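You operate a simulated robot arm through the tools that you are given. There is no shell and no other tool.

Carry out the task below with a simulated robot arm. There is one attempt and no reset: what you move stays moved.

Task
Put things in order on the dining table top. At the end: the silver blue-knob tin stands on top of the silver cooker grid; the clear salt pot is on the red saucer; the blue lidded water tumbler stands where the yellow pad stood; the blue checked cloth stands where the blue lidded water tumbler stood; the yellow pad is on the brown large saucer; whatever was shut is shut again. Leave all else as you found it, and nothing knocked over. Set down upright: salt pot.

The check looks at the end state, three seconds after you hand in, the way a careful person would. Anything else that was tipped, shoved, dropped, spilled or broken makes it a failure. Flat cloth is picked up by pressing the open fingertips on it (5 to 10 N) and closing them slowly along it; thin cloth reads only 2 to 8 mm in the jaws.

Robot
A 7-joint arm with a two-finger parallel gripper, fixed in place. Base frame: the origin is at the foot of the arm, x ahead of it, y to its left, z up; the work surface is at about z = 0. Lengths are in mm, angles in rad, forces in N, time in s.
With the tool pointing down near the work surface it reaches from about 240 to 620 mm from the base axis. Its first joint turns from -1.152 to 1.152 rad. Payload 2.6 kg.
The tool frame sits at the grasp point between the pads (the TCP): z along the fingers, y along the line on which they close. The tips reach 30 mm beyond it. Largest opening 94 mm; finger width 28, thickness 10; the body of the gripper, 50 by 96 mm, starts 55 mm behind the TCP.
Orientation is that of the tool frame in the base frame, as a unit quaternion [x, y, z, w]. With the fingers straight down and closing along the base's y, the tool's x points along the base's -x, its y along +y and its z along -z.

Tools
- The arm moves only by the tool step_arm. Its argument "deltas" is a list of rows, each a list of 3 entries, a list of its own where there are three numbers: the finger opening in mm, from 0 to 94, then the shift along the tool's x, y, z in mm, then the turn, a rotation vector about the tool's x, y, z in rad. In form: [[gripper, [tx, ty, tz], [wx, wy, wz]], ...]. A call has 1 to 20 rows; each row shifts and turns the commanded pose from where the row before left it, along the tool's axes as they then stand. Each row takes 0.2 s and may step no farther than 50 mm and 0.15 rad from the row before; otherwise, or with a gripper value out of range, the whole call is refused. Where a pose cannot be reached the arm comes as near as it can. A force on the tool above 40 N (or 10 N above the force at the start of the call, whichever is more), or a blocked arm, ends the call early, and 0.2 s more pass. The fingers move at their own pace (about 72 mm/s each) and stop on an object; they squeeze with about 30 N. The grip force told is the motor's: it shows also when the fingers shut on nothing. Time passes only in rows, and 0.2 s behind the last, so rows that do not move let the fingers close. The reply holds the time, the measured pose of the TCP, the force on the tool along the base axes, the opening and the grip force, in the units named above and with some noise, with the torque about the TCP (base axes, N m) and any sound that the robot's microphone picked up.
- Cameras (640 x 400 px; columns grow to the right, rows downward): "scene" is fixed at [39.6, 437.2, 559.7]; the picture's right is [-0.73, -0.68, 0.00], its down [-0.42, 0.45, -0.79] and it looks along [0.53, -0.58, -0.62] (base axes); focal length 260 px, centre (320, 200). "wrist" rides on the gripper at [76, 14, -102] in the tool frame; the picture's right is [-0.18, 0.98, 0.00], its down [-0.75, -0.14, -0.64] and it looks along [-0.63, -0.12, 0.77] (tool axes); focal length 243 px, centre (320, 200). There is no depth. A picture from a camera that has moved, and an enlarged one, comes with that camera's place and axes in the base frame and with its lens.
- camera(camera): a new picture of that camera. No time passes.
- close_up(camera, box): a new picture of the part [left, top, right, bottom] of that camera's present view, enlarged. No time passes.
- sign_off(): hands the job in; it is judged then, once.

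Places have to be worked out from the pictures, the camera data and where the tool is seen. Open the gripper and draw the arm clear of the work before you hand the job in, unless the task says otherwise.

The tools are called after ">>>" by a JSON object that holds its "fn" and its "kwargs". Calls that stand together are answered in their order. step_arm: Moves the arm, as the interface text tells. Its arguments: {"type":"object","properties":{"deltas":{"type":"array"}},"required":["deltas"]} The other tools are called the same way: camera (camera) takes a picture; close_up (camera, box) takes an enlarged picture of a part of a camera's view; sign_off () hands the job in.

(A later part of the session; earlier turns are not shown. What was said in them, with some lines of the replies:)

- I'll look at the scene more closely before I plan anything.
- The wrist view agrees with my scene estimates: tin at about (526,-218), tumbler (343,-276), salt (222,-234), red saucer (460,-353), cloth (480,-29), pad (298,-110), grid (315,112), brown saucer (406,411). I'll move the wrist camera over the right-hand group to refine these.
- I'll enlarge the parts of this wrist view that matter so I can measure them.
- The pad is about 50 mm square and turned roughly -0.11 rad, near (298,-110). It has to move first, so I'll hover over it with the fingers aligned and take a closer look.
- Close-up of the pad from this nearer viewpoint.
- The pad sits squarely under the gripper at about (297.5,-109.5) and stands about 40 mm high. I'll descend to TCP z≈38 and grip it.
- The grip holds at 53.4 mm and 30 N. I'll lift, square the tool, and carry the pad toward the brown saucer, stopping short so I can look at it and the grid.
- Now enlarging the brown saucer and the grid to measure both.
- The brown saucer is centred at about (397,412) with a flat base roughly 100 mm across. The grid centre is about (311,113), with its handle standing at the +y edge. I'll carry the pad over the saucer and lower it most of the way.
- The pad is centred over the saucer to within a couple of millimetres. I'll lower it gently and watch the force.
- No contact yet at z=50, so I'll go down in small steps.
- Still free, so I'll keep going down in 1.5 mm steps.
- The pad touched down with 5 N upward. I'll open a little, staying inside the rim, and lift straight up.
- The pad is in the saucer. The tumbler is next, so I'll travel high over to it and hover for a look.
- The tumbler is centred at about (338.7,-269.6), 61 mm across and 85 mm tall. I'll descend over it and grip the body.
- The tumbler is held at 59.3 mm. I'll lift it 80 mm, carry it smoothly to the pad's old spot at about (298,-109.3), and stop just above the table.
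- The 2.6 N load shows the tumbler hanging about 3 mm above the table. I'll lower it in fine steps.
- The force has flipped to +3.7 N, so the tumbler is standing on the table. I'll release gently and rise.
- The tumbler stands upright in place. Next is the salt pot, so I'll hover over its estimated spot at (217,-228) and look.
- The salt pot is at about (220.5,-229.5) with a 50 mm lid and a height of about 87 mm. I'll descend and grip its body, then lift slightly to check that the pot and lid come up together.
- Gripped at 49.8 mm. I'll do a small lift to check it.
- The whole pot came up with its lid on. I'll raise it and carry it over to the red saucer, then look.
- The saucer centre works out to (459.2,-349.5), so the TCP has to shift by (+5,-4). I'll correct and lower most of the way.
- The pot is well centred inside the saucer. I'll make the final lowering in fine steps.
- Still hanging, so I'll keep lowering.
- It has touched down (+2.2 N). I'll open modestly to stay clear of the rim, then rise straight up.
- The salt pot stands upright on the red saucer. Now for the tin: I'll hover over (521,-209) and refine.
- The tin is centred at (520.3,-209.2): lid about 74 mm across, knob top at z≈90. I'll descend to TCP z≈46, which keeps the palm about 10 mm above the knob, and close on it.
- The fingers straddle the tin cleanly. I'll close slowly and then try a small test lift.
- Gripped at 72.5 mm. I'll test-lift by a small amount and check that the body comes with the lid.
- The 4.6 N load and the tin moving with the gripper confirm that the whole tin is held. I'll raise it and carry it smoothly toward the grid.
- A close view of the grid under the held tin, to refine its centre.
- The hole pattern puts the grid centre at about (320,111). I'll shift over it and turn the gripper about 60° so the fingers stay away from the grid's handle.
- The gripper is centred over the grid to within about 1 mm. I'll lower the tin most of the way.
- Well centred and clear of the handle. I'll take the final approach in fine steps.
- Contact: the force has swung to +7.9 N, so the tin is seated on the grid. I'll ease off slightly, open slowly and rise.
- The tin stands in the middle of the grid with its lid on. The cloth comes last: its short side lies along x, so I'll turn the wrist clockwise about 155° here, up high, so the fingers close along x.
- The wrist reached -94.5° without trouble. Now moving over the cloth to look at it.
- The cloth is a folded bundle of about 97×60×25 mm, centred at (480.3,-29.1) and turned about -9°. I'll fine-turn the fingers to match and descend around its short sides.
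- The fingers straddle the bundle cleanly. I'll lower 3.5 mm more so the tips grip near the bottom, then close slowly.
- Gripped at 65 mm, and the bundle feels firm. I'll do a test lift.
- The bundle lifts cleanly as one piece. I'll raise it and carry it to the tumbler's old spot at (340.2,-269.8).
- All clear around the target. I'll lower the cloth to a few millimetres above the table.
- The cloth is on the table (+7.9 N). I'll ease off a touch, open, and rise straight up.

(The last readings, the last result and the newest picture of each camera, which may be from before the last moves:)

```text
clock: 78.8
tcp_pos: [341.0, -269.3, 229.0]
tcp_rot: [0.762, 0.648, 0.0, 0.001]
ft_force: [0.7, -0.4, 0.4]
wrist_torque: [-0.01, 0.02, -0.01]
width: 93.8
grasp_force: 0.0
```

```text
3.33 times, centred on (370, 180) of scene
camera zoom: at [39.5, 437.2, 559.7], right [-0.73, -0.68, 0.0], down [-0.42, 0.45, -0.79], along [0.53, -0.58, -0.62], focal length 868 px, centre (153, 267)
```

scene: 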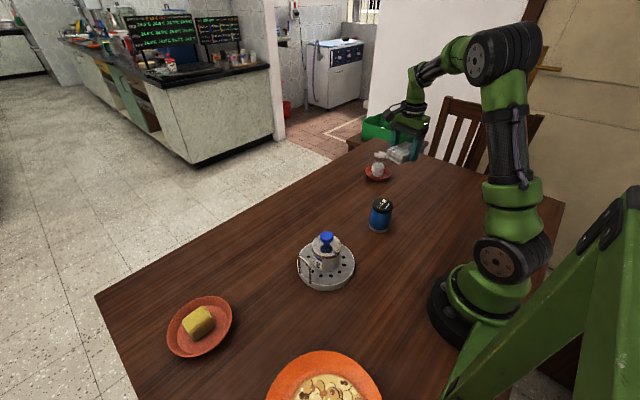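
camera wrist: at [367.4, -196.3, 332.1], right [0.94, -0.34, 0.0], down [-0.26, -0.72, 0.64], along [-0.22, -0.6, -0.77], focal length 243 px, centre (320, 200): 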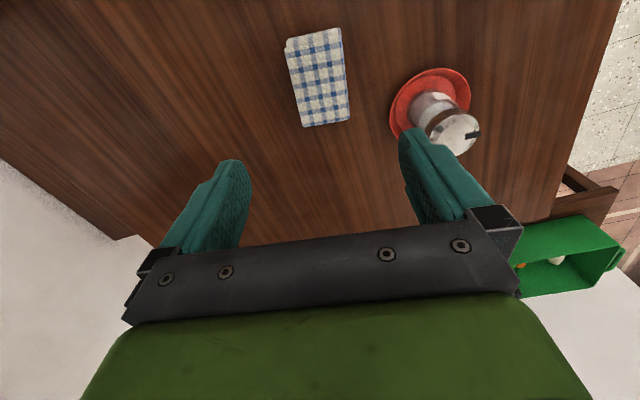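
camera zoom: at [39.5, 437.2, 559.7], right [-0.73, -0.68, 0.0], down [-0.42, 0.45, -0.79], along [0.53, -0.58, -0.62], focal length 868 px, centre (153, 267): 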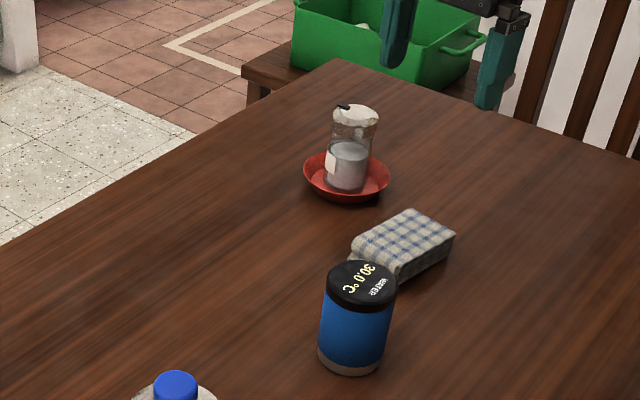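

All five items are placed. I'll raise the arm, draw it back to its starting area, square the wrist and do a final check.

>>> {"fn": "step_arm", "kwargs": {"deltas": [[94, [0, 0, -42], [0, 0, 0]], [94, [0, 0, -42], [0, 0, 0]], [94, [0, 0, -42], [0, 0, 0]], [94, [38, -3.8, 0], [0, 0, 0]], [94, [38, -3.8, 0], [0, 0, 0]], [94, [38, -3.8, 0], [0, 0, 0]], [94, [38, -3.8, 0], [0, 0, 0]], [94, [38, -3.8, 0], [0, 0, 0]], [94, [38, -3.8, 0], [0, 0, 0]], [94, [38, -3.8, 0], [0, 0, 0]], [94, [38, -3.8, 0], [0, 0, 0]], [94, [0, 0, 0], [0, 0, 0]]]}}

>>> {"fn": "step_arm", "kwargs": {"deltas": [[94, [0, 0, 0], [0, 0, -0.1444]], [94, [0, 0, 0], [0, 0, -0.1444]], [94, [0, 0, 0], [0, 0, -0.1444]], [94, [0, 0, 0], [0, 0, -0.1444]], [94, [0, 0, 0], [0, 0, -0.1444]], [94, [0, 0, 0], [0, 0, -0.1444]], [94, [0, 0, 0], [0, 0, -0.1444]], [94, [0, 0, 0], [0, 0, -0.1444]], [94, [0, 0, 0], [0, 0, -0.1444]], [94, [0, 0, 0], [0, 0, -0.1444]], [94, [0, 0, 0], [0, 0, -0.1444]], [94, [0, 0, 0], [0, 0, -0.1444]], [94, [0, 0, 0], [0, 0, 0]]]}}

>>> {"fn": "camera", "kwargs": {"camera": "scene"}}

>>> {"fn": "camera", "kwargs": {"camera": "wrist"}}

>>> {"fn": "close_up", "kwargs": {"camera": "scene", "box": [290, 140, 450, 240]}}

>>> {"fn": "close_up", "kwargs": {"camera": "scene", "box": [150, 220, 406, 380]}}

```text
clock: 81.4
tcp_pos: [359.9, 34.5, 355.7]
tcp_rot: [0.763, 0.647, 0.001, 0.0]
ft_force: [0.3, -0.6, -0.3]
wrist_torque: [-0.02, -0.03, -0.01]
width: 94.0
grasp_force: 0.1
```

```text
clock: 84.2
tcp_pos: [360.4, 35.8, 356.4]
tcp_rot: [-0.001, 1.0, 0.0, 0.0]
ft_force: [0.8, -0.9, 0.0]
wrist_torque: [-0.02, 0.0, 0.01]
width: 93.8
grasp_force: 0.0
```

```text
taken
```

scene: 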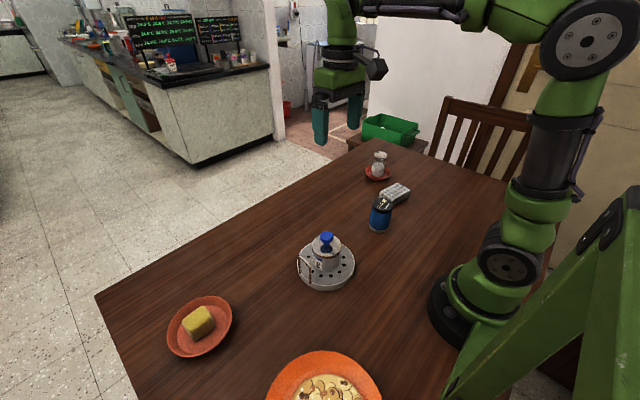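

```text
taken
camera wrist: at [283.7, 49.4, 458.5], right [0.18, 0.98, 0.0], down [0.75, -0.14, 0.64], along [0.63, -0.12, -0.77], focal length 243 px, centre (320, 200)
```

wrist: 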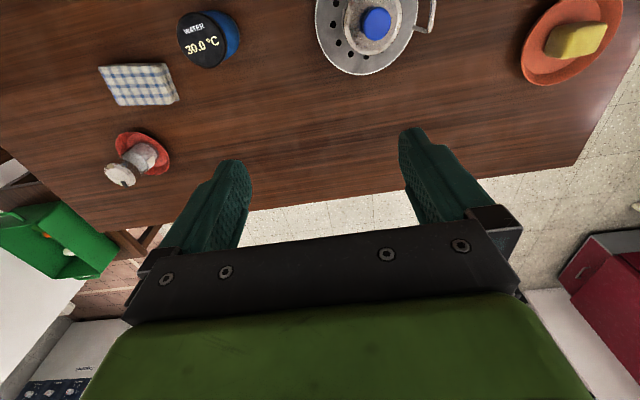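

```text
4.00 times, centred on (370, 190) of scene
camera zoom: at [39.6, 437.2, 559.7], right [-0.73, -0.68, 0.0], down [-0.42, 0.45, -0.79], along [0.53, -0.58, -0.62], focal length 1042 px, centre (120, 240)
```

zoom: 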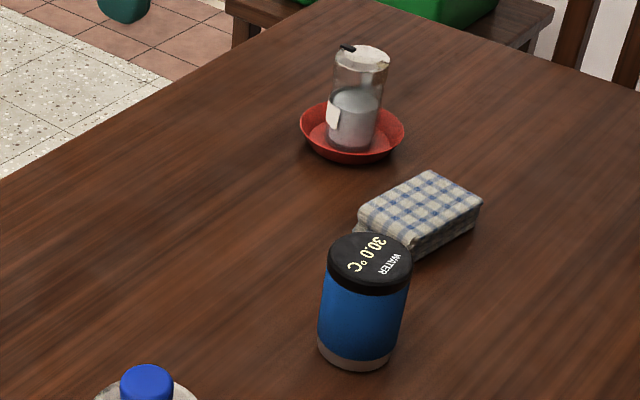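

```text
2.50 times, centred on (278, 300) of scene
camera zoom: at [39.6, 437.2, 559.7], right [-0.73, -0.68, 0.0], down [-0.42, 0.45, -0.79], along [0.53, -0.58, -0.62], focal length 651 px, centre (425, -50)
```

zoom: 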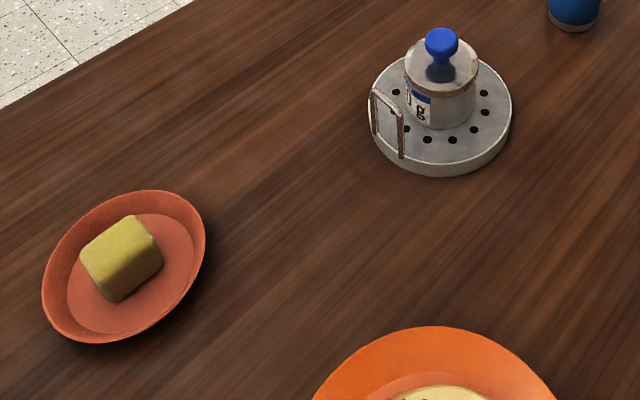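

The final pictures show everything in place:
- **Tin:** on the grid with its lid on.
- **Salt pot:** upright on the red saucer.
- **Tumbler:** on the pad's old spot.
- **Cloth:** on the tumbler's old spot.
- **Pad:** on the brown saucer.

The grid, saucers and food bowl haven't moved. The gripper is open and the arm is clear, so I'm handing in.

>>> {"fn": "sign_off", "kwargs": {}}

```text
The job is handed in.
```

I finished the table and handed the job in. The last pictures, taken just before that, showed every item in its place:

- **Tin:** the silver blue-knob tin stands in the middle of the cooker grid, lid on and clear of the grid's handle.
- **Salt pot:** it stands upright on the red saucer with its lid on.
- **Tumbler:** the blue water tumbler stands where the yellow pad was, within a few millimetres by my estimate.
- **Cloth:** the checked cloth lies where the tumbler was, still folded and at the same angle it had before.
- **Pad:** the yellow pad sits in the brown large saucer, about 3 mm off centre.

Nothing was knocked over or spilled, and no lid came off. The grid, both saucers and the bowl of food look exactly where they started. The gripper is open and the arm is back at its starting position above the table.
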